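You operate a simulated robot arm through the tools that you are given. There is no shell and no other tool. Be economical: measure what you need, move in short steps, check, and stop when the job is done.

Carry out the task below with a simulated two-armed robot. There is one attempt and no reset: what you move stays moved.

## Task
Put the 22 K green module from the teal table on top of the grey power adapter and the 33 K green module on the beige table. Push the right grey drawer shut. Push the left grey drawer shut. The order is free.

The check looks at the end state, three seconds after you hand in, the way a careful person would. Anything else that was tipped, shoved, dropped, spilled or broken makes it a failure.

## Robot
Two 7-joint arms with two-finger parallel grippers on one trunk, on a base that drives. Base frame: it is fixed to the floor where the robot stands at the start and does not move with it; the origin is under the middle of the robot, x ahead of it, y to its left, z up. Units: m, degrees, N and s.
The left shoulder is at the start at [0.02, 0.138, 1.15], the right one opposite. With the tool pointing down near the work surface each hand reaches from about 0.1 to 0.5 m from the robot's upright axis, wherever it stands, measured 20 degrees to its own side. Places, roughly: beige table [-1.1, 0.3, 0.8]; left grey drawer [0.5, -1.8, 0.7]; right grey drawer [0, -1.9, 0.7]. Payload 1.57 kg a hand.
Tool frame (each hand has its own): the origin (TCP) lies between the finger pads and is the grasp point; the fingertips stand 0.03 m ahead of it; z points along the fingers, y is the line along which they close. The gripper opens to 0.08 m. The fingers are 0.017 m wide and 0.012 m thick; the gripper's body (0.04 by 0.082 m) begins 0.08 m behind the TCP.
Orientation is that of the tool frame in the base frame, as a unit quaternion [x, y, z, w]. With the fingers straight down and closing along the base's y, the tool's x points along the base's -x, its y along +y and its z along -z.

## Interface
- The arms move only by the tool step_arm. It takes "left_targets", "right_targets" or both (then of equal length, played together; a hand with none holds still); each is a list that holds one entry, the list of rows, each a list of 6 numbers: the shift along the tool's x, y, z in cm, then the turn, a rotation vector about the tool's x, y, z in degrees. In form: [[[x, y, z, rx, ry, rz], ...]]. A call has 1 to 20 rows; each row is the pose to reach, as a shift and turn from the pose commanded when the call began, along the tool's axes at that moment. "left_grip" and "right_grip" are, for a hand that has rows, the finger opening in cm, from 0 to 8, set as the call begins (left out, the last holds). Each row takes 0.2 s and may step no farther than 0.05 m and 8.6 degrees from the row before; otherwise, or with a gripper value out of range, the whole call is refused. A pose out of reach is approached as far as the arm can. The call stops where the force on the tool passes 40 N (or 10 N more than at its start, if that is more) or the arm is blocked; 0.2 s more then pass. Each finger travels about 0.045 m/s and halts on what it meets, pressing with about 39 N; the grip force reading is that of the motor and also rises with nothing between the fingers. The clock runs only during rows and for 0.2 s after the last one: add rows that repeat a pose to give the fingers time. It gives the time, the measured TCP pose, the force on the tool (base axes), the opening and the grip force at its end, in the units of the frame above (readings bear some noise), with the torque about the TCP (base axes, N m) and any sound that the robot's microphone picked up, and new pictures: "pictures" is both (left out), scene, wrist or none (wrist: the cameras of the hands that moved).
- Cameras (640 x 400 px; columns grow to the right, rows downward): "scene" is now at [0.1722, -0.0568, 1.0748]; the picture's right is [-0.64, -0.77, 0.00], its down [-0.13, 0.11, -0.99] and it looks along [0.76, -0.63, -0.17] (base axes); focal length 214 px, centre (320, 200). "left" rides on the left gripper at [0.072, 0.007, -0.122] in its tool frame; the picture's right is [-0.09, 1.00, 0.00], its down [-0.84, -0.08, -0.54] and it looks along [-0.54, -0.05, 0.84] (tool axes); focal length 238 px, centre (320, 200). "right" rides on the right gripper at [0.072, -0.007, -0.122] in its tool frame; the picture's right is [0.09, 1.00, 0.00], its down [-0.84, 0.08, -0.54] and it looks along [-0.54, 0.05, 0.84] (tool axes); focal length 238 px, centre (320, 200). There is no depth. A picture from a camera that has moved, and an enlarged one, comes with that camera's place and axes in the base frame and with its lens.
- raise_lower(by): slides the trunk up (or, below 0, down) by that many m; the arms and the scene camera ride with it, the base frame stays. It gives what a move gives, with no picture.
- drive_base(legs): drives the robot by 1 to 6 legs, each [ahead, left, turn to the left] in m, m and degrees, along the robot's own axes; the way and the turn of a leg run together, so that a leg with both is an arc; at most 1.5 m and 180 degrees a leg. The arms and the cameras ride along, it lands a little off, and it stops where it bumps. It gives what a move gives, and a new picture of the scene camera.
- turn_head(pan, tilt): turns the head with the scene camera to pan (to the left, within 60 degrees either way) and tilt (down, from -29 to 69), counted from straight ahead of the robot. It gives what a move gives, and a new picture of the scene camera.
- zoom(camera, box): a new picture of the part [left, top, right, bottom] of that camera's present view, enlarged. The clock stands still meanwhile.
- close_job(): hands the job in; it is judged then, once.

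Work in short steps. Places have to be worked out from the pictures, the camera data and where the tool is seen: move nearer, look again, correct. Check each grasp and each placing, and mend what went wrong. You have 165 turns and 260 pictures in all, those below and enlarged ones among them. Open the grippers and draw the arms clear of the work before you hand the job in, unless the task says otherwise; then end with one line.

The tools are called by a JSON object that holds its "fn" and its "kwargs". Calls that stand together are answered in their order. step_arm: Moves the arms, as the interface text tells. Its arguments: {"type":"object","properties":{"left_targets":{"type":"array"},"left_grip":{"type":"number"},"right_targets":{"type":"array"},"right_grip":{"type":"number"},"pictures":{"type":"string","enum":["both","scene","wrist","none"]}},"required":[]} The other tools are called the same way: raise_lower (by) slides the trunk up or down; drive_base (legs) drives the base; turn_head (pan, tilt) turns the head that bears the scene camera; zoom (camera, box) takes an enlarged picture of a part of a camera's view; close_job () hands the job in.

At the start:

```text
time: 0.0
left_ee_pos: [0.2674, 0.3612, 1.0284]
left_ee_rot: [-0.02, 0.994, -0.004, -0.111]
left_wrist_force: [-0.5, -0.1, 0.1]
left_torque: [0.01, 0.0, -0.02]
left_opening: 0.08
left_grip_force: 0.0
right_ee_pos: [0.3323, 0.0056, 1.0424]
right_ee_rot: [0.0, 0.994, -0.002, -0.111]
right_wrist_force: [0.1, 0.4, 0.0]
right_torque: [0.0, 0.0, -0.01]
right_opening: 0.0803
right_grip_force: 0.1
trunk travel left (down, up): [-0.525, 0.715]
robot x, y, heading: [0.0017, 0.0007, 0.0]
head pan, tilt: [-39.5, 9.5]
```

scene: 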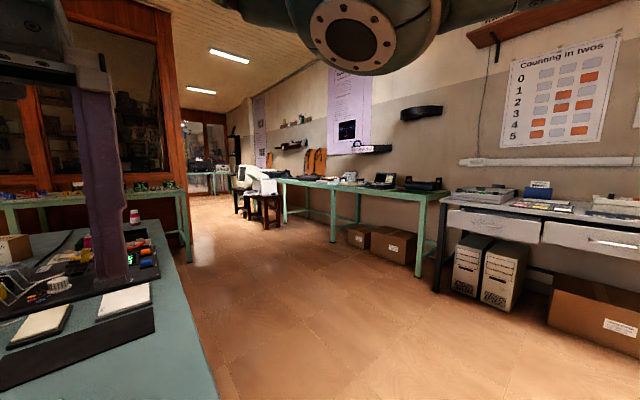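
right: 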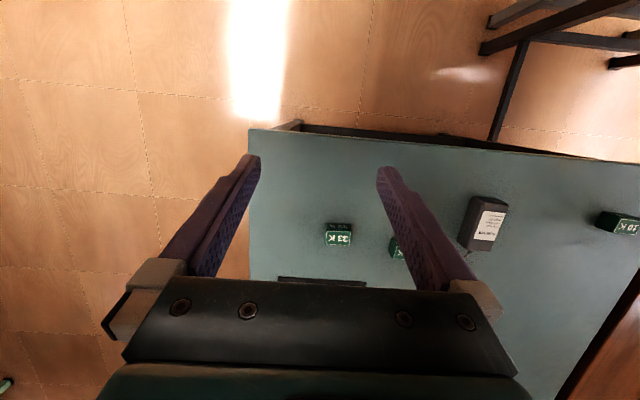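
left: 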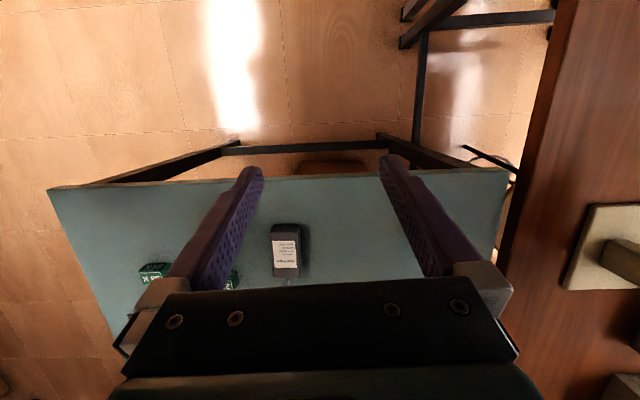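

The wrist views show a teal table with green modules and an adapter ahead. I'll turn the head to look down at it.

{"fn": "turn_head", "kwargs": {"pan": 0, "tilt": 50}}

```text
time: 1.1
left_ee_pos: [0.2676, 0.3632, 1.0267]
left_ee_rot: [-0.021, 0.993, -0.004, -0.113]
left_wrist_force: [0.3, 0.6, -0.7]
left_torque: [-0.01, 0.01, 0.0]
left_opening: 0.0799
left_grip_force: 0.1
right_ee_pos: [0.3318, 0.0041, 1.0408]
right_ee_rot: [0.0, 0.994, -0.002, -0.112]
right_wrist_force: [-1.4, 0.0, 0.6]
right_torque: [0.03, -0.02, -0.02]
right_opening: 0.08
right_grip_force: 0.0
trunk travel left (down, up): [-0.525, 0.715]
robot x, y, heading: [-0.0022, -0.0044, -0.1]
head pan, tilt: [0.0, 50.0]
camera scene: at [0.1775, 0.0022, 1.0122], right [0.0, -1.0, 0.0], down [-0.77, 0.0, -0.64], along [0.64, 0.0, -0.77], focal length 214 px, centre (320, 200)
```

scene: 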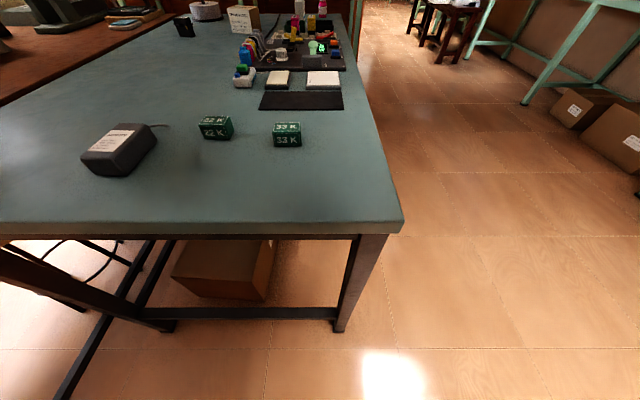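

The table and modules are visible. I'll zoom in for shapes and sizes.

{"fn": "zoom", "kwargs": {"camera": "scene", "box": [60, 90, 340, 265]}}

{"fn": "zoom", "kwargs": {"camera": "left", "box": [40, 160, 520, 400]}}

```text
2.29 times, centred on (200, 178) of scene
camera zoom: at [0.1775, 0.0022, 1.0122], right [0.0, -1.0, 0.0], down [-0.77, 0.0, -0.64], along [0.64, 0.0, -0.77], focal length 490 px, centre (594, 251)
```

zoom: 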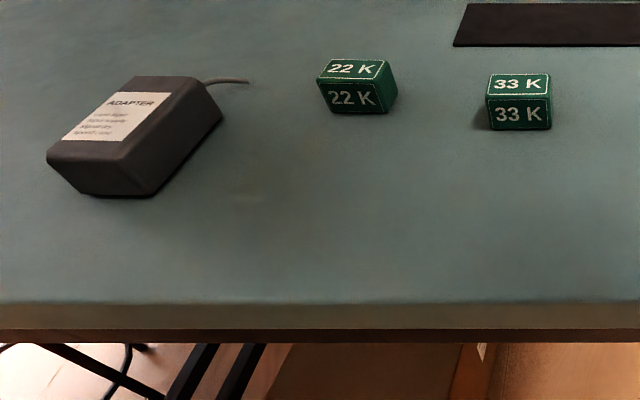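

```text
1.33 times, centred on (280, 280) of left
camera zoom: at [0.2237, 0.3673, 1.1632], right [0.05, 1.0, -0.03], down [0.94, -0.04, 0.34], along [0.34, -0.04, -0.94], focal length 318 px, centre (373, 93)
```

zoom: 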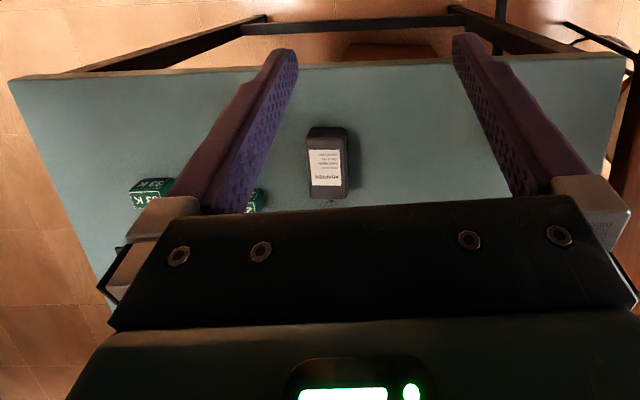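

Table top is about z 0.79; 33K at about (0.485, 0.056), 22K at (0.51, 0.18), adapter at (0.44, 0.30). I'll drive forward slightly for comfortable reach.

{"fn": "drive_base", "kwargs": {"legs": [[0.07, 0, 0]]}}

```text
time: 2.1
left_ee_pos: [0.3353, 0.3619, 1.0268]
left_ee_rot: [-0.021, 0.993, -0.005, -0.113]
left_wrist_force: [0.5, 0.3, -0.5]
left_torque: [0.01, 0.03, -0.01]
left_opening: 0.0802
left_grip_force: 0.0
right_ee_pos: [0.4012, 0.0046, 1.0404]
right_ee_rot: [-0.001, 0.994, -0.003, -0.113]
right_wrist_force: [1.1, 0.0, -0.7]
right_torque: [0.03, 0.02, -0.03]
right_opening: 0.08
right_grip_force: 0.1
trunk travel left (down, up): [-0.525, 0.715]
robot x, y, heading: [0.0665, 0.0027, 0.1]
head pan, tilt: [0.0, 50.0]
camera scene: at [0.246, 0.0024, 1.0122], right [0.0, -1.0, 0.0], down [-0.77, 0.0, -0.64], along [0.64, 0.0, -0.77], focal length 214 px, centre (320, 200)
```

scene: 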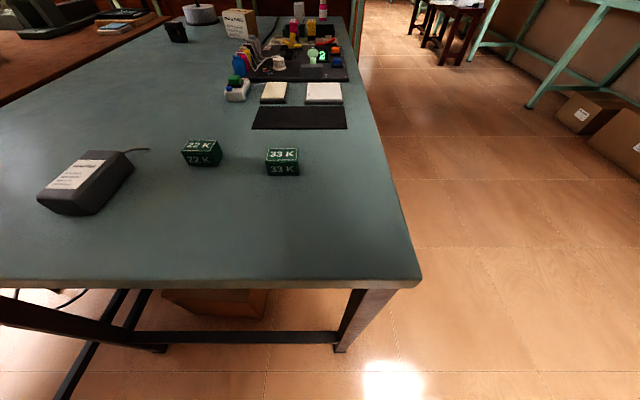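

Right hand: go upright above the 33 K module at z≈0.93.

{"fn": "step_arm", "kwargs": {"right_targets": [[[-2.6, 1.3, 2.2, 0, -3.2, 0], [-5.3, 2.6, 4.4, 0, -6.4, 0], [-8, 3.9, 6.7, 0, -9.6, 0], [-10.6, 5.1, 8.9, 0, -12.9, 0], [-10.6, 5.1, 8.9, 0, -12.9, 0]]], "right_grip": 8}}

```text
time: 3.3
left_ee_pos: [0.335, 0.3629, 1.0268]
left_ee_rot: [-0.021, 0.993, -0.006, -0.114]
left_wrist_force: [0.1, 0.4, 0.2]
left_torque: [0.0, -0.02, -0.01]
left_opening: 0.0799
left_grip_force: 0.0
right_ee_pos: [0.4762, 0.0513, 0.9347]
right_ee_rot: [-0.001, 1.0, -0.002, 0.001]
right_wrist_force: [0.3, -0.8, -0.2]
right_torque: [-0.02, 0.02, 0.03]
right_opening: 0.0801
right_grip_force: 0.1
right hand out of reach, approached as far as the arm can: row 4, 5
trunk travel left (down, up): [-0.525, 0.715]
robot x, y, heading: [0.0666, 0.002, 0.3]
head pan, tilt: [0.0, 50.0]
camera scene: at [0.2457, 0.0025, 1.0122], right [0.0, -1.0, 0.0], down [-0.77, 0.0, -0.64], along [0.64, 0.0, -0.77], focal length 214 px, centre (320, 200)
camera right: at [0.4038, 0.0453, 1.0566], right [-0.09, 1.0, 0.0], down [0.84, 0.08, 0.54], along [0.54, 0.05, -0.84], focal length 238 px, centre (320, 200)
```

scene: 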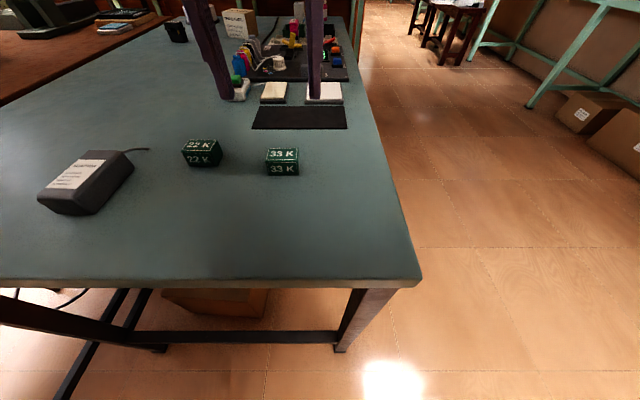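
right: 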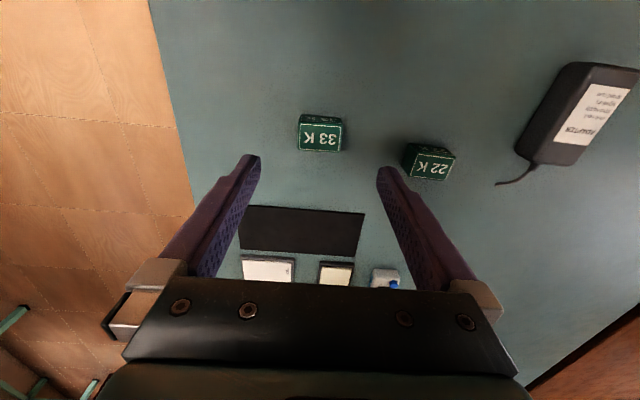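

The 33 K is at about (0.477, 0.053), top z≈0.831, table z≈0.806. It's at the edge of the right hand's reach because it's left of centre, so I'll shift the base left 0.12 m.

{"fn": "drive_base", "kwargs": {"legs": [[0, 0.12, 0]]}}

```text
time: 4.5
left_ee_pos: [0.3355, 0.4849, 1.0264]
left_ee_rot: [-0.021, 0.993, -0.005, -0.114]
left_wrist_force: [-0.3, 0.8, 0.7]
left_torque: [-0.04, -0.02, 0.02]
left_opening: 0.0799
left_grip_force: 0.0
right_ee_pos: [0.4768, 0.1729, 0.9348]
right_ee_rot: [0.0, 1.0, -0.001, -0.001]
right_wrist_force: [0.6, 0.4, -0.4]
right_torque: [-0.01, 0.03, 0.04]
right_opening: 0.0799
right_grip_force: 0.0
trunk travel left (down, up): [-0.525, 0.715]
robot x, y, heading: [0.0666, 0.1185, -0.0]
head pan, tilt: [0.0, 50.0]
camera scene: at [0.2456, 0.1241, 1.0122], right [0.0, -1.0, 0.0], down [-0.77, 0.0, -0.64], along [0.64, 0.0, -0.77], focal length 214 px, centre (320, 200)
```

scene: 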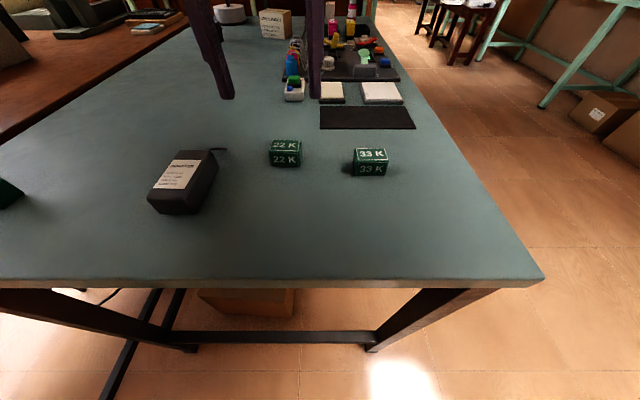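

Move the right hand over the 33 K and down to z≈0.89.

{"fn": "step_arm", "kwargs": {"right_targets": [[[0, -4, 0, 0, 0, 0], [0, -8, 0, 0, 0, 0], [0, -12, 0, 0, 0, 0], [0, -12, 4, 0, 0, 0], [0, -12, 4, 0, 0, 0]]]}}

```text
time: 5.7
left_ee_pos: [0.3339, 0.4841, 1.0265]
left_ee_rot: [-0.021, 0.993, -0.004, -0.114]
left_wrist_force: [-0.8, -0.1, -0.3]
left_torque: [-0.03, -0.02, -0.02]
left_opening: 0.0799
left_grip_force: 0.0
right_ee_pos: [0.4776, 0.0518, 0.8957]
right_ee_rot: [-0.001, 1.0, -0.002, 0.002]
right_wrist_force: [0.4, 0.1, -0.1]
right_torque: [0.02, 0.0, 0.01]
right_opening: 0.0801
right_grip_force: 0.2
trunk travel left (down, up): [-0.525, 0.715]
robot x, y, heading: [0.0678, 0.1219, 0.0]
head pan, tilt: [0.0, 50.0]
camera scene: at [0.2457, 0.1238, 1.0122], right [0.0, -1.0, 0.0], down [-0.77, 0.0, -0.64], along [0.64, 0.0, -0.77], focal length 214 px, centre (320, 200)
camera right: at [0.404, 0.0453, 1.0182], right [-0.09, 1.0, 0.0], down [0.84, 0.08, 0.54], along [0.54, 0.05, -0.84], focal length 238 px, centre (320, 200)
```

scene: 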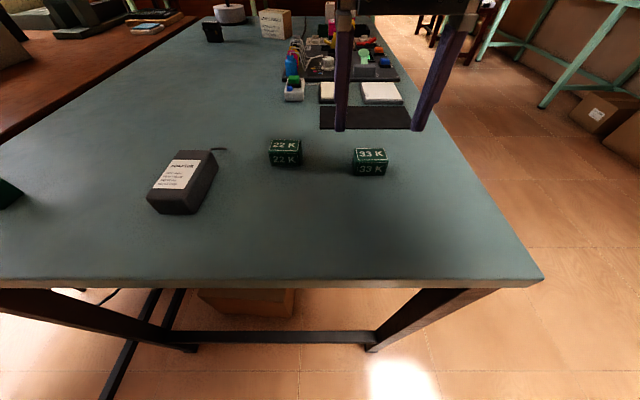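
right: 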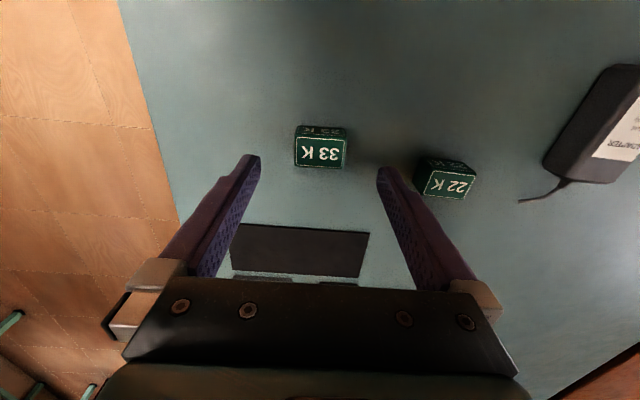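

Alignment is good (module at 0.4775, 0.052). Descend to z≈0.842 and close.

{"fn": "step_arm", "kwargs": {"right_targets": [[[0, 0, 2.5, 0, 0, 0], [0, 0, 4.5, 0, 0, 0], [0, 0, 5.3, 0, 0, 0], [0, 0, 5.3, 0, 0, 0]]]}}

{"fn": "step_arm", "kwargs": {"right_targets": [[[0, 0, 0, 0, 0, 0], [0, 0, 0, 0, 0, 0], [0, 0, 0, 0, 0, 0], [0, 0, 0, 0, 0, 0], [0, 0, 0, 0, 0, 0]]], "right_grip": 3.5}}

```text
time: 6.7
left_ee_pos: [0.3348, 0.4841, 1.0267]
left_ee_rot: [-0.02, 0.993, -0.005, -0.114]
left_wrist_force: [0.9, 0.3, 0.8]
left_torque: [0.02, 0.0, -0.02]
left_opening: 0.0799
left_grip_force: 0.0
right_ee_pos: [0.4774, 0.0535, 0.8431]
right_ee_rot: [-0.001, 1.0, -0.001, 0.001]
right_wrist_force: [-0.4, -0.5, -1.0]
right_torque: [0.02, 0.0, -0.03]
right_opening: 0.0799
right_grip_force: 0.1
trunk travel left (down, up): [-0.525, 0.715]
robot x, y, heading: [0.0709, 0.1207, -0.1]
head pan, tilt: [0.0, 50.0]
camera scene: at [0.2456, 0.1238, 1.0122], right [0.0, -1.0, 0.0], down [-0.77, 0.0, -0.64], along [0.64, 0.0, -0.77], focal length 214 px, centre (320, 200)
camera right: at [0.4051, 0.0461, 0.9645], right [-0.09, 1.0, 0.0], down [0.84, 0.08, 0.54], along [0.54, 0.05, -0.84], focal length 238 px, centre (320, 200)
```

scene: 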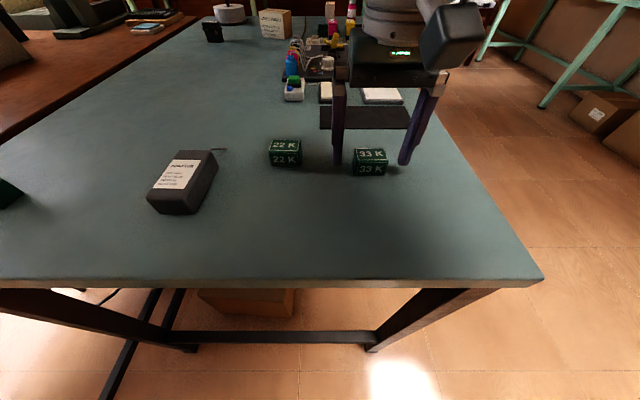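
right: 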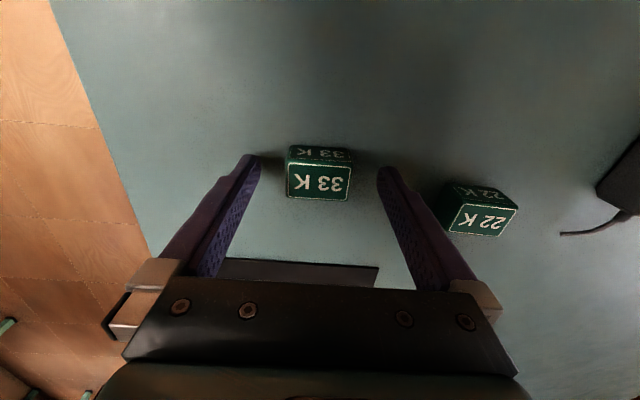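

```text
time: 7.9
left_ee_pos: [0.3347, 0.4838, 1.0273]
left_ee_rot: [-0.021, 0.993, -0.005, -0.114]
left_wrist_force: [0.2, -0.4, -0.6]
left_torque: [0.02, 0.01, 0.05]
left_opening: 0.08
left_grip_force: 0.1
right_ee_pos: [0.4785, 0.0523, 0.8415]
right_ee_rot: [-0.001, 1.0, -0.001, 0.001]
right_wrist_force: [0.3, 0.2, -0.5]
right_torque: [0.02, 0.0, 0.01]
right_opening: 0.0427
right_grip_force: 39.1
trunk travel left (down, up): [-0.525, 0.715]
robot x, y, heading: [0.0672, 0.1213, -0.1]
head pan, tilt: [0.0, 50.0]
camera scene: at [0.2456, 0.1238, 1.0122], right [0.0, -1.0, 0.0], down [-0.77, 0.0, -0.64], along [0.64, 0.0, -0.77], focal length 214 px, centre (320, 200)
camera right: at [0.4051, 0.0461, 0.9648], right [-0.09, 1.0, 0.0], down [0.84, 0.08, 0.54], along [0.54, 0.05, -0.84], focal length 238 px, centre (320, 200)
```

scene: 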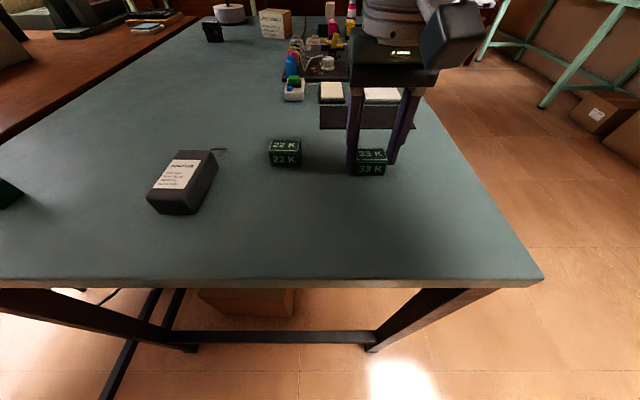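
right: 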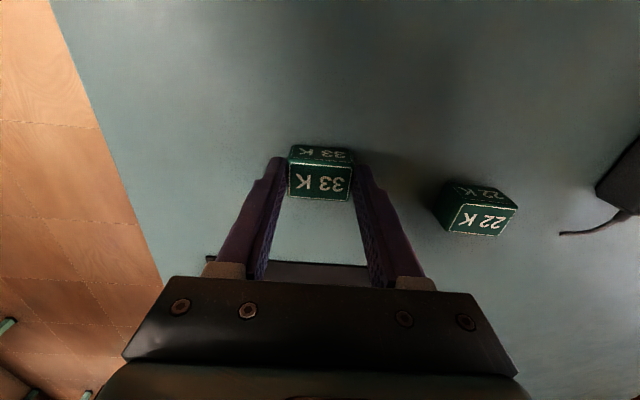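

Gripped (4.3 cm opening). Lift and draw the right hand back and to the right.

{"fn": "step_arm", "kwargs": {"right_targets": [[[0, 0, -4, 0, 0, 0], [0, 0, -8, 0, 0, 0], [0, 0, -12, 0, 0, 0], [3, -3, -15, 0, 0, 0], [6, -6, -16, 0, 0, 0], [9, -9, -16, 0, 0, 0], [12, -12, -16, 0, 0, 0], [12, -12, -16, 0, 0, 0]]]}}

```text
refused: row 4 steps farther than a row can; nothing moved
```

Row 4 was too long a step; resend with smaller ones.

{"fn": "step_arm", "kwargs": {"right_targets": [[[0, 0, -4, 0, 0, 0], [0, 0, -8, 0, 0, 0], [0, 0, -12, 0, 0, 0], [2, -2, -15, 0, 0, 0], [5, -5, -16, 0, 0, 0], [8, -8, -16, 0, 0, 0], [11, -11, -16, 0, 0, 0], [12, -13, -16, 0, 0, 0]]]}}

```text
time: 9.7
left_ee_pos: [0.3352, 0.4852, 1.027]
left_ee_rot: [-0.021, 0.993, -0.005, -0.114]
left_wrist_force: [-0.1, 0.2, -0.2]
left_torque: [0.01, 0.0, -0.01]
left_opening: 0.08
left_grip_force: 0.1
right_ee_pos: [0.3492, -0.0773, 0.9893]
right_ee_rot: [-0.006, 0.999, -0.015, -0.028]
right_wrist_force: [0.6, -0.6, -0.5]
right_torque: [0.03, -0.02, -0.01]
right_opening: 0.0425
right_grip_force: 38.8
trunk travel left (down, up): [-0.525, 0.715]
robot x, y, heading: [0.0712, 0.1221, -0.1]
head pan, tilt: [0.0, 50.0]
camera scene: at [0.2455, 0.1237, 1.0122], right [0.0, -1.0, 0.0], down [-0.77, 0.0, -0.64], along [0.64, 0.0, -0.77], focal length 214 px, centre (320, 200)
camera right: at [0.2825, -0.0816, 1.1158], right [-0.11, 0.99, -0.02], down [0.86, 0.1, 0.49], along [0.49, 0.03, -0.87], focal length 238 px, centre (320, 200)
```

scene: 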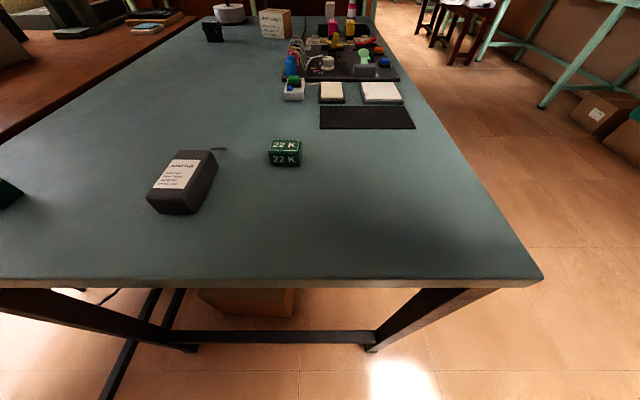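
right: 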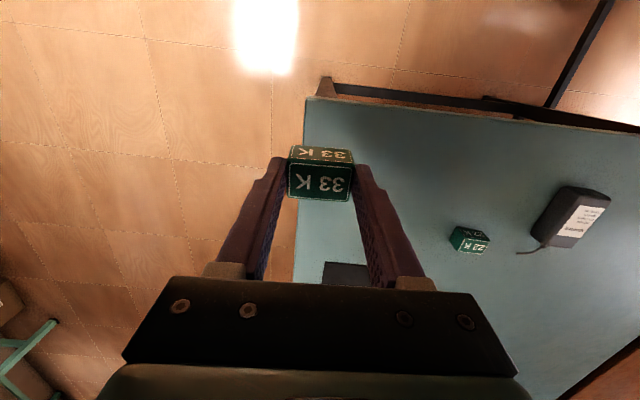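

33 K is held securely. Zoom on the 22 K and adapter for exact poses.

{"fn": "zoom", "kwargs": {"camera": "scene", "box": [120, 110, 328, 240]}}

```text
3.08 times, centred on (224, 175) of scene
camera zoom: at [0.2455, 0.1237, 1.0122], right [0.0, -1.0, 0.0], down [-0.77, 0.0, -0.64], along [0.64, 0.0, -0.77], focal length 660 px, centre (615, 277)
```

zoom: 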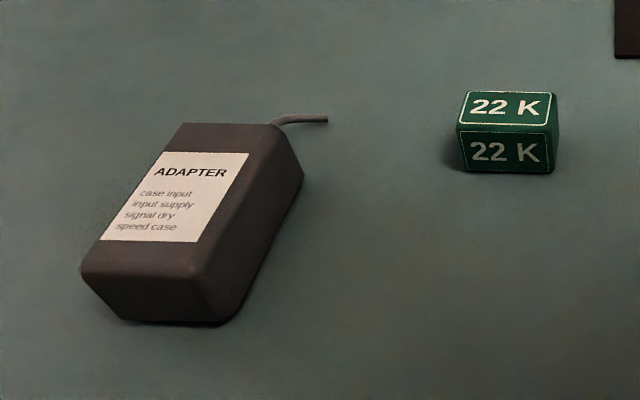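

22 K is at about (0.494, 0.1725) with yaw ≈ −3.5°; the adapter's top centre is about (0.43, 0.285, 0.84). Moving the left hand over the 22 K, upright.

{"fn": "step_arm", "kwargs": {"left_targets": [[[-2.04, -3.98, 0.79, -0.12, -1.62, 0.74], [-4.09, -7.96, 1.59, -0.24, -3.24, 1.48], [-6.13, -11.94, 2.38, -0.36, -4.86, 2.21], [-8.18, -15.93, 3.18, -0.49, -6.48, 2.95], [-10.22, -19.91, 3.97, -0.61, -8.1, 3.69], [-12.26, -23.89, 4.76, -0.73, -9.71, 4.43], [-14.31, -27.87, 5.56, -0.85, -11.33, 5.16], [-16.35, -31.85, 6.35, -0.97, -12.95, 5.9], [-16.35, -31.85, 6.35, -0.97, -12.95, 5.9]]], "left_grip": 8}}

```text
time: 11.7
left_ee_pos: [0.4932, 0.1706, 0.9312]
left_ee_rot: [0.03, 1.0, 0.0, -0.001]
left_wrist_force: [1.2, 0.3, -0.4]
left_torque: [0.0, 0.0, 0.02]
left_opening: 0.08
left_grip_force: 0.0
right_ee_pos: [0.3487, -0.0787, 0.9894]
right_ee_rot: [-0.005, 1.0, -0.014, -0.027]
right_wrist_force: [0.0, 0.1, -0.6]
right_torque: [0.01, 0.01, 0.0]
right_opening: 0.0428
right_grip_force: 38.3
trunk travel left (down, up): [-0.525, 0.715]
robot x, y, heading: [0.0692, 0.1227, -0.1]
head pan, tilt: [0.0, 50.0]
camera scene: at [0.2456, 0.124, 1.0122], right [0.0, -1.0, 0.0], down [-0.77, 0.0, -0.64], along [0.64, 0.0, -0.77], focal length 214 px, centre (320, 200)
camera left: at [0.4217, 0.1813, 1.0538], right [0.15, 0.99, 0.0], down [0.83, -0.13, 0.54], along [0.53, -0.08, -0.84], focal length 238 px, centre (320, 200)
```

scene: 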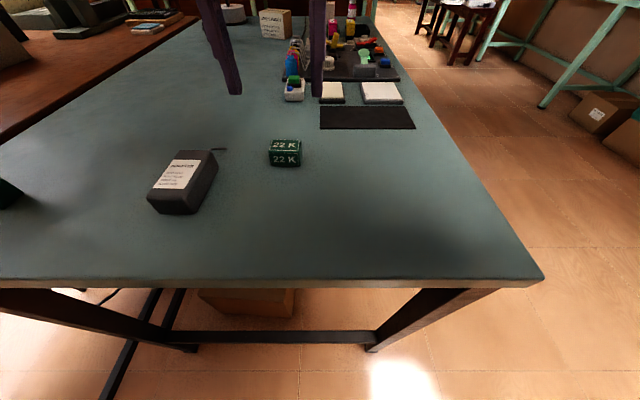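
left: 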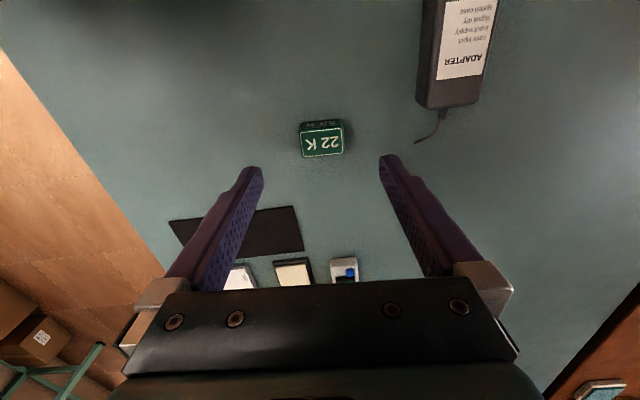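

Zoom on the left wrist view to check yaw and centring.

{"fn": "zoom", "kwargs": {"camera": "left", "box": [240, 90, 400, 190]}}

```text
4.00 times, centred on (320, 140) of left
camera zoom: at [0.4217, 0.1813, 1.0538], right [0.15, 0.99, 0.0], down [0.83, -0.13, 0.54], along [0.53, -0.08, -0.84], focal length 953 px, centre (320, 440)
```

zoom: 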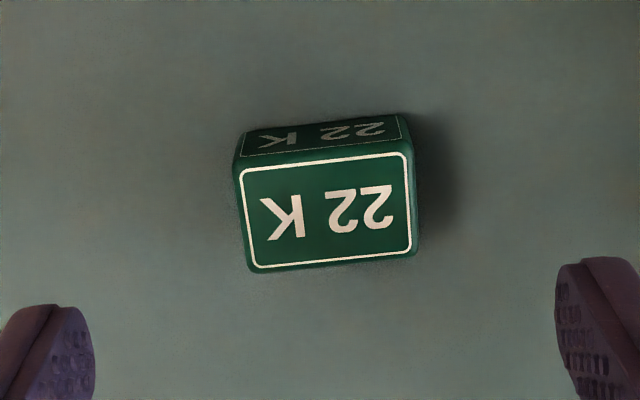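

Yaw is within ~1.5°, centre (0.497, 0.172). Descend to z≈0.843 and close.

{"fn": "step_arm", "kwargs": {"left_targets": [[[-0.3, 0.1, 3, 0, 0, 0], [-0.3, 0.1, 6, 0, 0, 0], [-0.3, 0.1, 8.8, 0, 0, 0], [-0.3, 0.1, 8.8, 0, 0, 0]]], "pictures": "wrist"}}

{"fn": "step_arm", "kwargs": {"left_targets": [[[0, 0, 0, 0, 0, 0], [0, 0, 0, 0, 0, 0], [0, 0, 0, 0, 0, 0], [0, 0, 0, 0, 0, 0], [0, 0, 0, 0, 0, 0]]], "left_grip": 3.5}}

```text
time: 12.7
left_ee_pos: [0.4962, 0.1722, 0.8402]
left_ee_rot: [0.03, 1.0, -0.002, -0.001]
left_wrist_force: [-0.1, -0.1, -0.5]
left_torque: [-0.01, -0.01, 0.01]
left_opening: 0.0801
left_grip_force: 0.1
right_ee_pos: [0.3481, -0.0783, 0.9899]
right_ee_rot: [-0.003, 1.0, -0.013, -0.026]
right_wrist_force: [1.2, 0.3, -0.2]
right_torque: [0.03, -0.01, -0.01]
right_opening: 0.0427
right_grip_force: 39.0
trunk travel left (down, up): [-0.525, 0.715]
robot x, y, heading: [0.0657, 0.1213, 0.1]
head pan, tilt: [0.0, 50.0]
camera left: at [0.4249, 0.182, 0.9646], right [0.15, 0.99, 0.0], down [0.83, -0.13, 0.54], along [0.53, -0.08, -0.84], focal length 238 px, centre (320, 200)
```

left: 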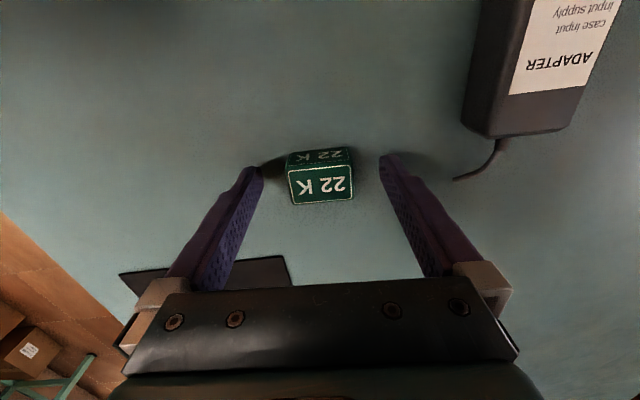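

```text
time: 13.9
left_ee_pos: [0.4973, 0.1717, 0.8405]
left_ee_rot: [0.031, 1.0, 0.0, -0.001]
left_wrist_force: [0.1, 0.1, 0.2]
left_torque: [-0.01, -0.01, -0.01]
left_opening: 0.043
left_grip_force: 38.8
right_ee_pos: [0.349, -0.0784, 0.9892]
right_ee_rot: [-0.002, 1.0, -0.013, -0.027]
right_wrist_force: [-0.4, -0.6, 0.1]
right_torque: [-0.01, 0.0, 0.0]
right_opening: 0.0427
right_grip_force: 38.8
trunk travel left (down, up): [-0.525, 0.715]
robot x, y, heading: [0.0677, 0.1206, 0.1]
head pan, tilt: [0.0, 50.0]
camera scene: at [0.2456, 0.1238, 1.0122], right [0.0, -1.0, 0.0], down [-0.77, 0.0, -0.64], along [0.64, 0.0, -0.77], focal length 214 px, centre (320, 200)
camera left: at [0.4249, 0.1821, 0.9649], right [0.15, 0.99, 0.0], down [0.83, -0.13, 0.54], along [0.53, -0.08, -0.84], focal length 238 px, centre (320, 200)
```

scene: 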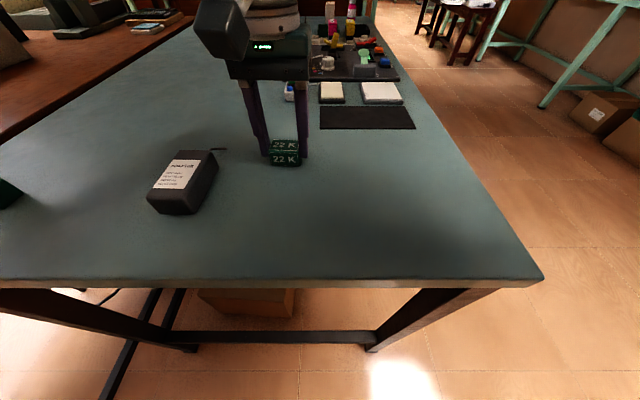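
left: 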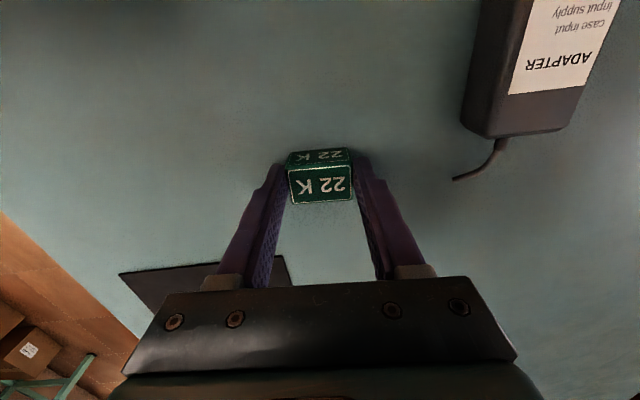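

Gripped. Lift 10 cm and move over the adapter at (0.43, 0.285).

{"fn": "step_arm", "kwargs": {"left_targets": [[[0, 0, -4, 0, 0, 0], [0, 0, -8, 0, 0, 0], [0, 0, -10, 0, 0, 0], [2.5, 3.6, -10, 0, 0, 0], [5, 7.2, -10, 0, 0, 0], [7.4, 10.9, -10, 0, 0, 0], [7.4, 10.9, -10, 0, 0, 0]]]}}

```text
time: 15.5
left_ee_pos: [0.4284, 0.2855, 0.9432]
left_ee_rot: [0.03, 1.0, 0.001, -0.001]
left_wrist_force: [-0.1, 1.0, -0.9]
left_torque: [0.01, 0.03, -0.02]
left_opening: 0.0428
left_grip_force: 39.2
right_ee_pos: [0.3491, -0.0793, 0.9901]
right_ee_rot: [-0.001, 1.0, -0.014, -0.027]
right_wrist_force: [-0.1, -0.2, 0.1]
right_torque: [-0.01, 0.02, -0.01]
right_opening: 0.0428
right_grip_force: 39.5
trunk travel left (down, up): [-0.525, 0.715]
robot x, y, heading: [0.0701, 0.1202, 0.1]
head pan, tilt: [0.0, 50.0]
camera scene: at [0.2456, 0.1237, 1.0122], right [0.0, -1.0, 0.0], down [-0.77, 0.0, -0.64], along [0.64, 0.0, -0.77], focal length 214 px, centre (320, 200)
camera left: at [0.3574, 0.2956, 1.067], right [0.15, 0.99, 0.0], down [0.83, -0.13, 0.54], along [0.53, -0.08, -0.84], focal length 238 px, centre (320, 200)
```

scene: 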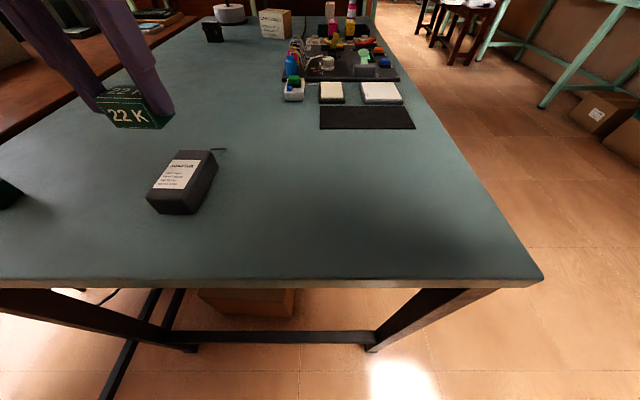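
left: 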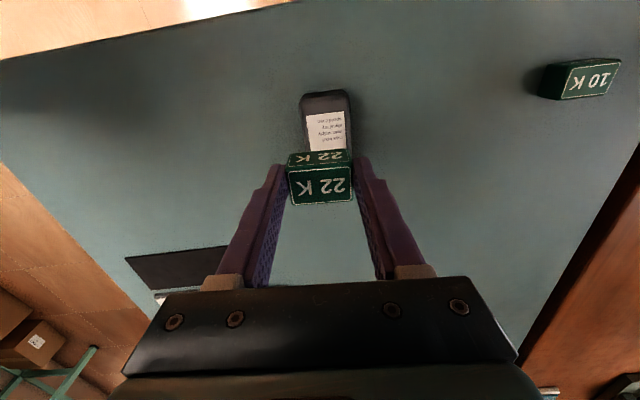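

Triangulating with the label gives adapter top centre ≈ (0.435, 0.292, 0.836). Shift slightly and lower so the module hangs about 1 cm above it.

{"fn": "step_arm", "kwargs": {"left_targets": [[[-0.6, 0.7, 0, 0, 0, 0], [-0.6, 0.7, 3, 0, 0, 0], [-0.6, 0.7, 6, 0, 0, 0], [-0.6, 0.7, 6, 0, 0, 0]]]}}

{"fn": "zoom", "kwargs": {"camera": "scene", "box": [80, 90, 288, 220]}}

```text
time: 16.5
left_ee_pos: [0.4338, 0.292, 0.8814]
left_ee_rot: [0.031, 1.0, 0.001, -0.001]
left_wrist_force: [0.9, -0.3, -0.3]
left_torque: [0.01, 0.02, -0.03]
left_opening: 0.0427
left_grip_force: 38.7
right_ee_pos: [0.349, -0.0799, 0.9899]
right_ee_rot: [-0.002, 1.0, -0.013, -0.027]
right_wrist_force: [-0.1, -0.1, -0.5]
right_torque: [0.0, 0.0, 0.0]
right_opening: 0.0428
right_grip_force: 39.3
trunk travel left (down, up): [-0.525, 0.715]
robot x, y, heading: [0.0662, 0.12, 0.0]
head pan, tilt: [0.0, 50.0]
camera scene: at [0.2456, 0.1238, 1.0122], right [0.0, -1.0, 0.0], down [-0.77, 0.0, -0.64], along [0.64, 0.0, -0.77], focal length 214 px, centre (320, 200)
camera left: at [0.3629, 0.3026, 1.0052], right [0.15, 0.99, 0.0], down [0.83, -0.13, 0.54], along [0.53, -0.08, -0.84], focal length 238 px, centre (320, 200)
```

scene: 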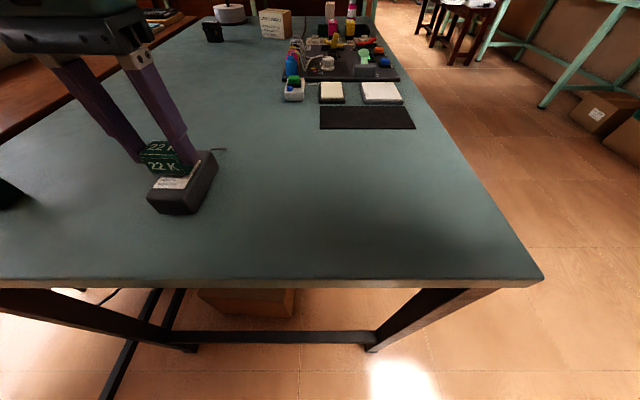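
left: 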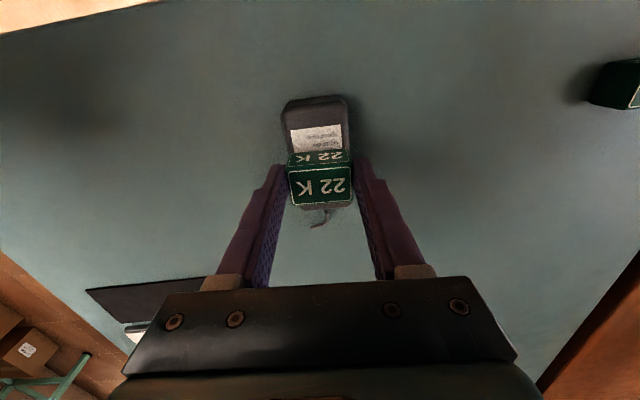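

```text
3.08 times, centred on (184, 155) of scene
camera zoom: at [0.2456, 0.1238, 1.0122], right [0.0, -1.0, 0.0], down [-0.77, 0.0, -0.64], along [0.64, 0.0, -0.77], focal length 660 px, centre (738, 338)
```

zoom: 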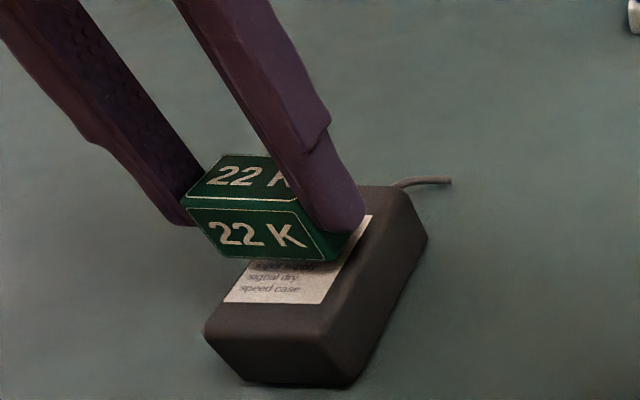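

The module sits well over the adapter's middle. Lower in small steps to contact.

{"fn": "step_arm", "kwargs": {"left_targets": [[[0, 0.1, 0.5, 0, 0, 0], [0, 0.1, 0.8, 0, 0, 0], [0, 0.1, 1.0, 0, 0, 0], [0, 0.1, 1.0, 0, 0, 0]]]}}

{"fn": "zoom", "kwargs": {"camera": "scene", "box": [80, 90, 288, 220]}}

```text
time: 17.5
left_ee_pos: [0.4363, 0.2932, 0.8732]
left_ee_rot: [0.031, 1.0, -0.001, 0.001]
left_wrist_force: [-7.2, -2.8, 26.5]
left_torque: [-0.03, 0.16, -0.01]
left_opening: 0.0427
left_grip_force: 39.2
right_ee_pos: [0.3496, -0.0801, 0.99]
right_ee_rot: [-0.001, 1.0, -0.014, -0.026]
right_wrist_force: [0.6, 0.0, -0.2]
right_torque: [-0.02, -0.01, 0.0]
right_opening: 0.0428
right_grip_force: 38.7
trunk travel left (down, up): [-0.525, 0.715]
robot x, y, heading: [0.0686, 0.1209, 0.2]
head pan, tilt: [0.0, 50.0]
camera scene: at [0.246, 0.1242, 1.0125], right [0.0, -1.0, 0.0], down [-0.77, 0.0, -0.64], along [0.64, 0.0, -0.77], focal length 214 px, centre (320, 200)
camera left: at [0.3643, 0.3038, 0.9964], right [0.15, 0.99, 0.0], down [0.83, -0.13, 0.54], along [0.54, -0.08, -0.84], focal length 238 px, centre (320, 200)
```

scene: 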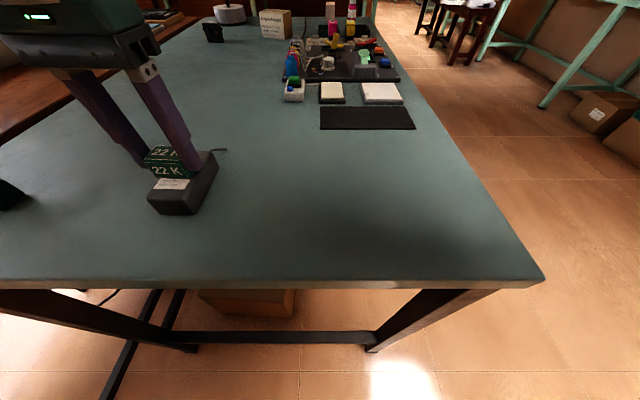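
left: 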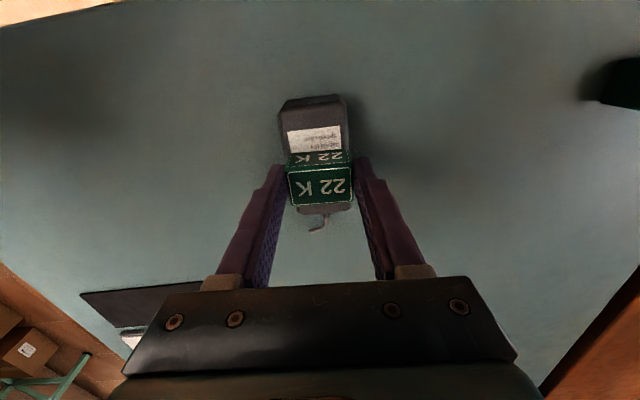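

```text
3.08 times, centred on (184, 155) of scene
camera zoom: at [0.246, 0.1242, 1.0125], right [0.0, -1.0, 0.0], down [-0.77, 0.0, -0.64], along [0.64, 0.0, -0.77], focal length 660 px, centre (738, 338)
```

zoom: 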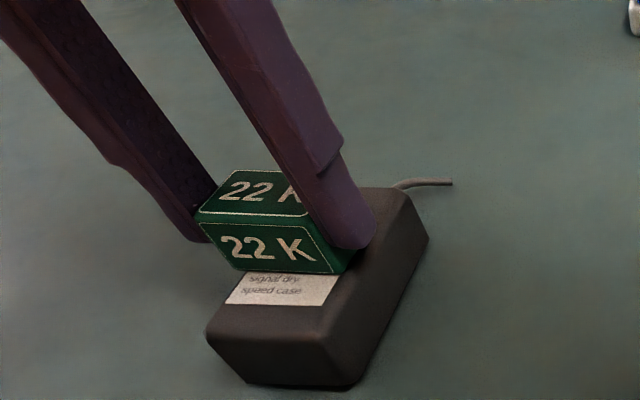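

Contact (26 N) at TCP z 0.873. Relax the press slightly, then open.

{"fn": "step_arm", "kwargs": {"left_targets": [[[0, 0, -0.2, 0, 0, 0], [0, 0, -0.2, 0, 0, 0]]], "pictures": "none"}}

{"fn": "step_arm", "kwargs": {"left_targets": [[[0, 0, 0, 0, 0, 0], [0, 0, 0, 0, 0, 0], [0, 0, 0, 0, 0, 0], [0, 0, 0, 0, 0, 0]]], "left_grip": 6.5}}

```text
time: 18.1
left_ee_pos: [0.4353, 0.2939, 0.8725]
left_ee_rot: [0.03, 1.0, 0.0, -0.001]
left_wrist_force: [1.2, -1.4, 5.0]
left_torque: [-0.08, -0.16, -0.05]
left_opening: 0.0426
left_grip_force: 38.8
right_ee_pos: [0.3488, -0.0793, 0.9901]
right_ee_rot: [-0.001, 1.0, -0.013, -0.025]
right_wrist_force: [-0.2, 0.0, -0.5]
right_torque: [0.0, -0.01, 0.01]
right_opening: 0.0429
right_grip_force: 38.9
trunk travel left (down, up): [-0.525, 0.715]
robot x, y, heading: [0.0697, 0.1212, 0.2]
head pan, tilt: [0.0, 50.0]
```

```text
time: 19.1
left_ee_pos: [0.4343, 0.2925, 0.8742]
left_ee_rot: [0.031, 1.0, 0.0, -0.002]
left_wrist_force: [0.5, 0.7, -0.2]
left_torque: [0.0, 0.0, 0.0]
left_opening: 0.0649
left_grip_force: 0.0
right_ee_pos: [0.3483, -0.0788, 0.9893]
right_ee_rot: [-0.001, 1.0, -0.013, -0.027]
right_wrist_force: [0.4, -0.4, -0.4]
right_torque: [0.01, 0.0, 0.0]
right_opening: 0.0426
right_grip_force: 39.4
trunk travel left (down, up): [-0.525, 0.715]
robot x, y, heading: [0.0688, 0.1227, -0.0]
head pan, tilt: [0.0, 50.0]
camera scene: at [0.2456, 0.1238, 1.0122], right [0.0, -1.0, 0.0], down [-0.77, 0.0, -0.64], along [0.64, 0.0, -0.77], focal length 214 px, centre (320, 200)
camera left: at [0.3637, 0.3038, 0.9975], right [0.15, 0.99, 0.0], down [0.83, -0.13, 0.54], along [0.53, -0.08, -0.84], focal length 238 px, centre (320, 200)
```

scene: 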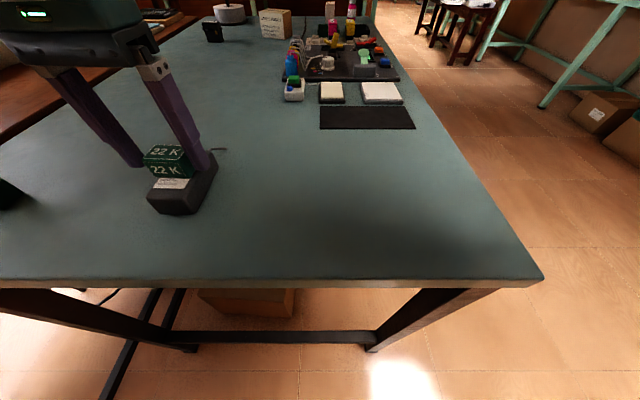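
left: 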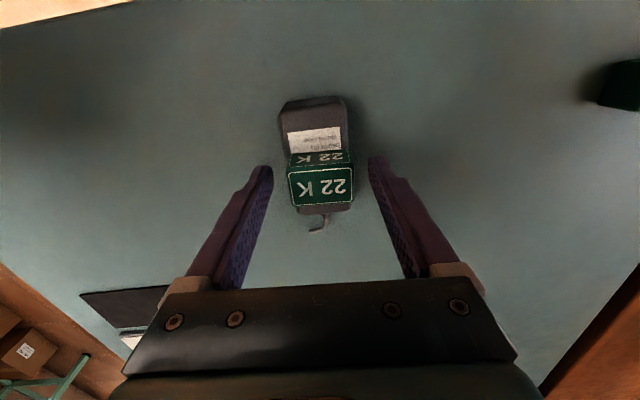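

Released and resting on the adapter. Raise the left hand straight up and draw it back.

{"fn": "step_arm", "kwargs": {"left_targets": [[[0, 0, -3, 0, 0, 0], [0, 0, -7, 0, 0, 0], [0, 0, -11, 0, 0, 0], [0, 0, -15, 0, 0, 0], [4, 2, -16, 0, 0, 0], [8, 4, -16, 0, 0, 0], [10, 6, -16, 0, 0, 0]]]}}

{"fn": "zoom", "kwargs": {"camera": "scene", "box": [80, 90, 288, 220]}}

```text
time: 20.7
left_ee_pos: [0.3312, 0.3521, 0.994]
left_ee_rot: [0.038, 0.994, 0.045, -0.089]
left_wrist_force: [0.2, -0.5, 0.3]
left_torque: [0.04, 0.03, 0.01]
left_opening: 0.0651
left_grip_force: 0.1
right_ee_pos: [0.3473, -0.0815, 0.9894]
right_ee_rot: [-0.003, 1.0, -0.015, -0.027]
right_wrist_force: [-0.4, 0.1, 0.1]
right_torque: [-0.01, -0.01, 0.01]
right_opening: 0.0429
right_grip_force: 38.5
trunk travel left (down, up): [-0.525, 0.715]
robot x, y, heading: [0.0697, 0.1233, -0.1]
head pan, tilt: [0.0, 50.0]
stopped in row 7 (left hand): the arm was blocked; the commanded pose is now the measured one
camera scene: at [0.2458, 0.1237, 1.0122], right [0.0, -1.0, 0.0], down [-0.77, 0.0, -0.64], along [0.64, 0.0, -0.77], focal length 214 px, centre (320, 200)
camera left: at [0.2819, 0.3525, 1.1283], right [0.17, 0.98, 0.06], down [0.91, -0.18, 0.37], along [0.38, -0.01, -0.93], focal length 238 px, centre (320, 200)
```

scene: 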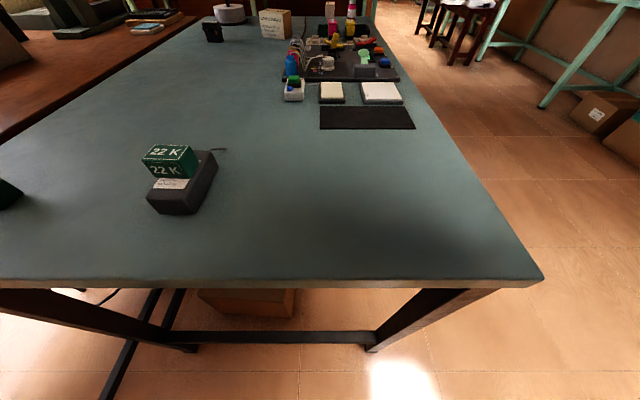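
left: 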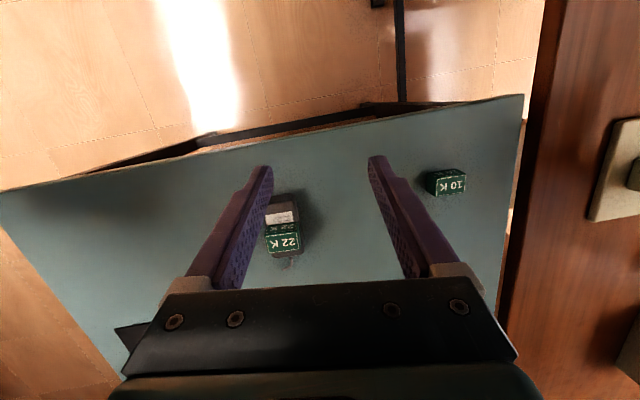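

```text
3.08 times, centred on (184, 155) of scene
camera zoom: at [0.2458, 0.1237, 1.0122], right [0.0, -1.0, 0.0], down [-0.77, 0.0, -0.64], along [0.64, 0.0, -0.77], focal length 660 px, centre (738, 338)
```

zoom: 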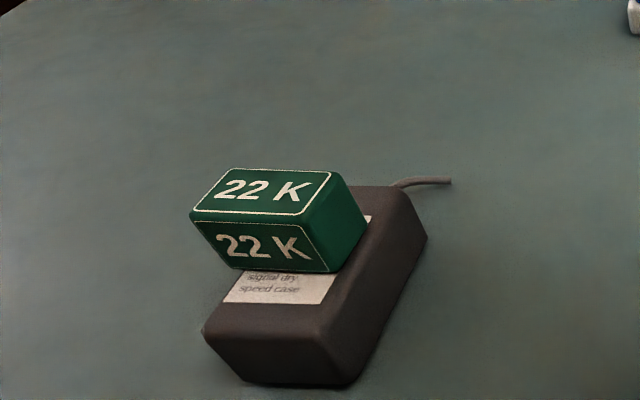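

22 K sits stably on the adapter. Now back up and look around toward the beige table behind; first back off 0.15 m.

{"fn": "drive_base", "kwargs": {"legs": [[-0.15, 0, 0]]}}

{"fn": "turn_head", "kwargs": {"pan": 60, "tilt": 20}}

{"fn": "turn_head", "kwargs": {"pan": -60, "tilt": 20}}

```text
time: 22.0
left_ee_pos: [0.1846, 0.3532, 0.9934]
left_ee_rot: [0.037, 0.994, 0.045, -0.088]
left_wrist_force: [-0.3, 0.0, 0.8]
left_torque: [0.01, 0.0, -0.01]
left_opening: 0.0647
left_grip_force: 0.0
right_ee_pos: [0.2033, -0.0805, 0.9879]
right_ee_rot: [-0.002, 1.0, -0.012, -0.028]
right_wrist_force: [-0.3, -0.4, -0.2]
right_torque: [-0.03, -0.02, 0.0]
right_opening: 0.0428
right_grip_force: 39.6
trunk travel left (down, up): [-0.525, 0.715]
robot x, y, heading: [-0.0776, 0.1217, -0.2]
head pan, tilt: [0.0, 50.0]
camera scene: at [0.0996, 0.1238, 1.0121], right [0.0, -1.0, 0.0], down [-0.77, 0.0, -0.64], along [0.64, 0.0, -0.77], focal length 214 px, centre (320, 200)
```

scene: 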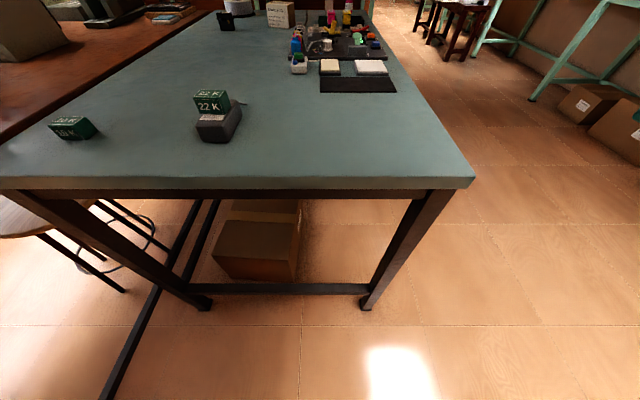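

```text
time: 23.3
left_ee_pos: [0.1845, 0.3534, 0.9929]
left_ee_rot: [0.037, 0.994, 0.044, -0.089]
left_wrist_force: [-0.4, 0.0, 0.0]
left_torque: [0.03, 0.0, 0.02]
left_opening: 0.065
left_grip_force: 0.0
right_ee_pos: [0.202, -0.0793, 0.9875]
right_ee_rot: [-0.003, 1.0, -0.014, -0.028]
right_wrist_force: [-0.6, 0.1, 0.4]
right_torque: [0.01, 0.0, 0.02]
right_opening: 0.0427
right_grip_force: 39.3
trunk travel left (down, up): [-0.525, 0.715]
robot x, y, heading: [-0.0747, 0.1268, 0.1]
head pan, tilt: [60.0, 20.0]
camera scene: at [0.0694, 0.2044, 1.0577], right [0.87, -0.5, 0.0], down [-0.17, -0.3, -0.94], along [0.47, 0.81, -0.34], focal length 214 px, centre (320, 200)
```

scene: 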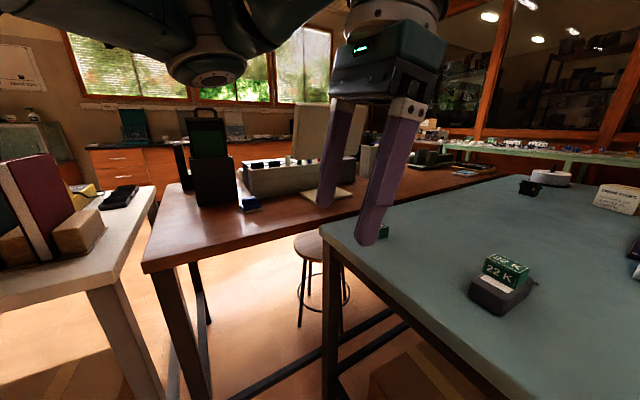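

```text
time: 25.3
left_ee_pos: [0.1841, 0.3543, 0.9945]
left_ee_rot: [0.037, 0.994, 0.044, -0.089]
left_wrist_force: [0.4, -0.6, 0.4]
left_torque: [-0.04, 0.04, 0.01]
left_opening: 0.0648
left_grip_force: 0.0
right_ee_pos: [0.2011, -0.0793, 0.9898]
right_ee_rot: [-0.002, 1.0, -0.013, -0.028]
right_wrist_force: [-0.9, -0.6, -0.7]
right_torque: [-0.02, 0.02, -0.01]
right_opening: 0.0428
right_grip_force: 39.0
trunk travel left (down, up): [-0.525, 0.715]
robot x, y, heading: [-0.0803, 0.1182, -0.0]
head pan, tilt: [-60.0, 20.0]
camera scene: at [0.0695, 0.0432, 1.0578], right [-0.87, -0.5, 0.0], down [-0.17, 0.3, -0.94], along [0.47, -0.81, -0.34], focal length 214 px, centre (320, 200)
```

scene: 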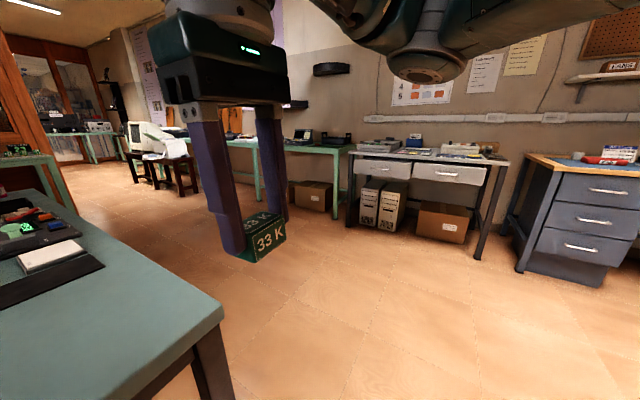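

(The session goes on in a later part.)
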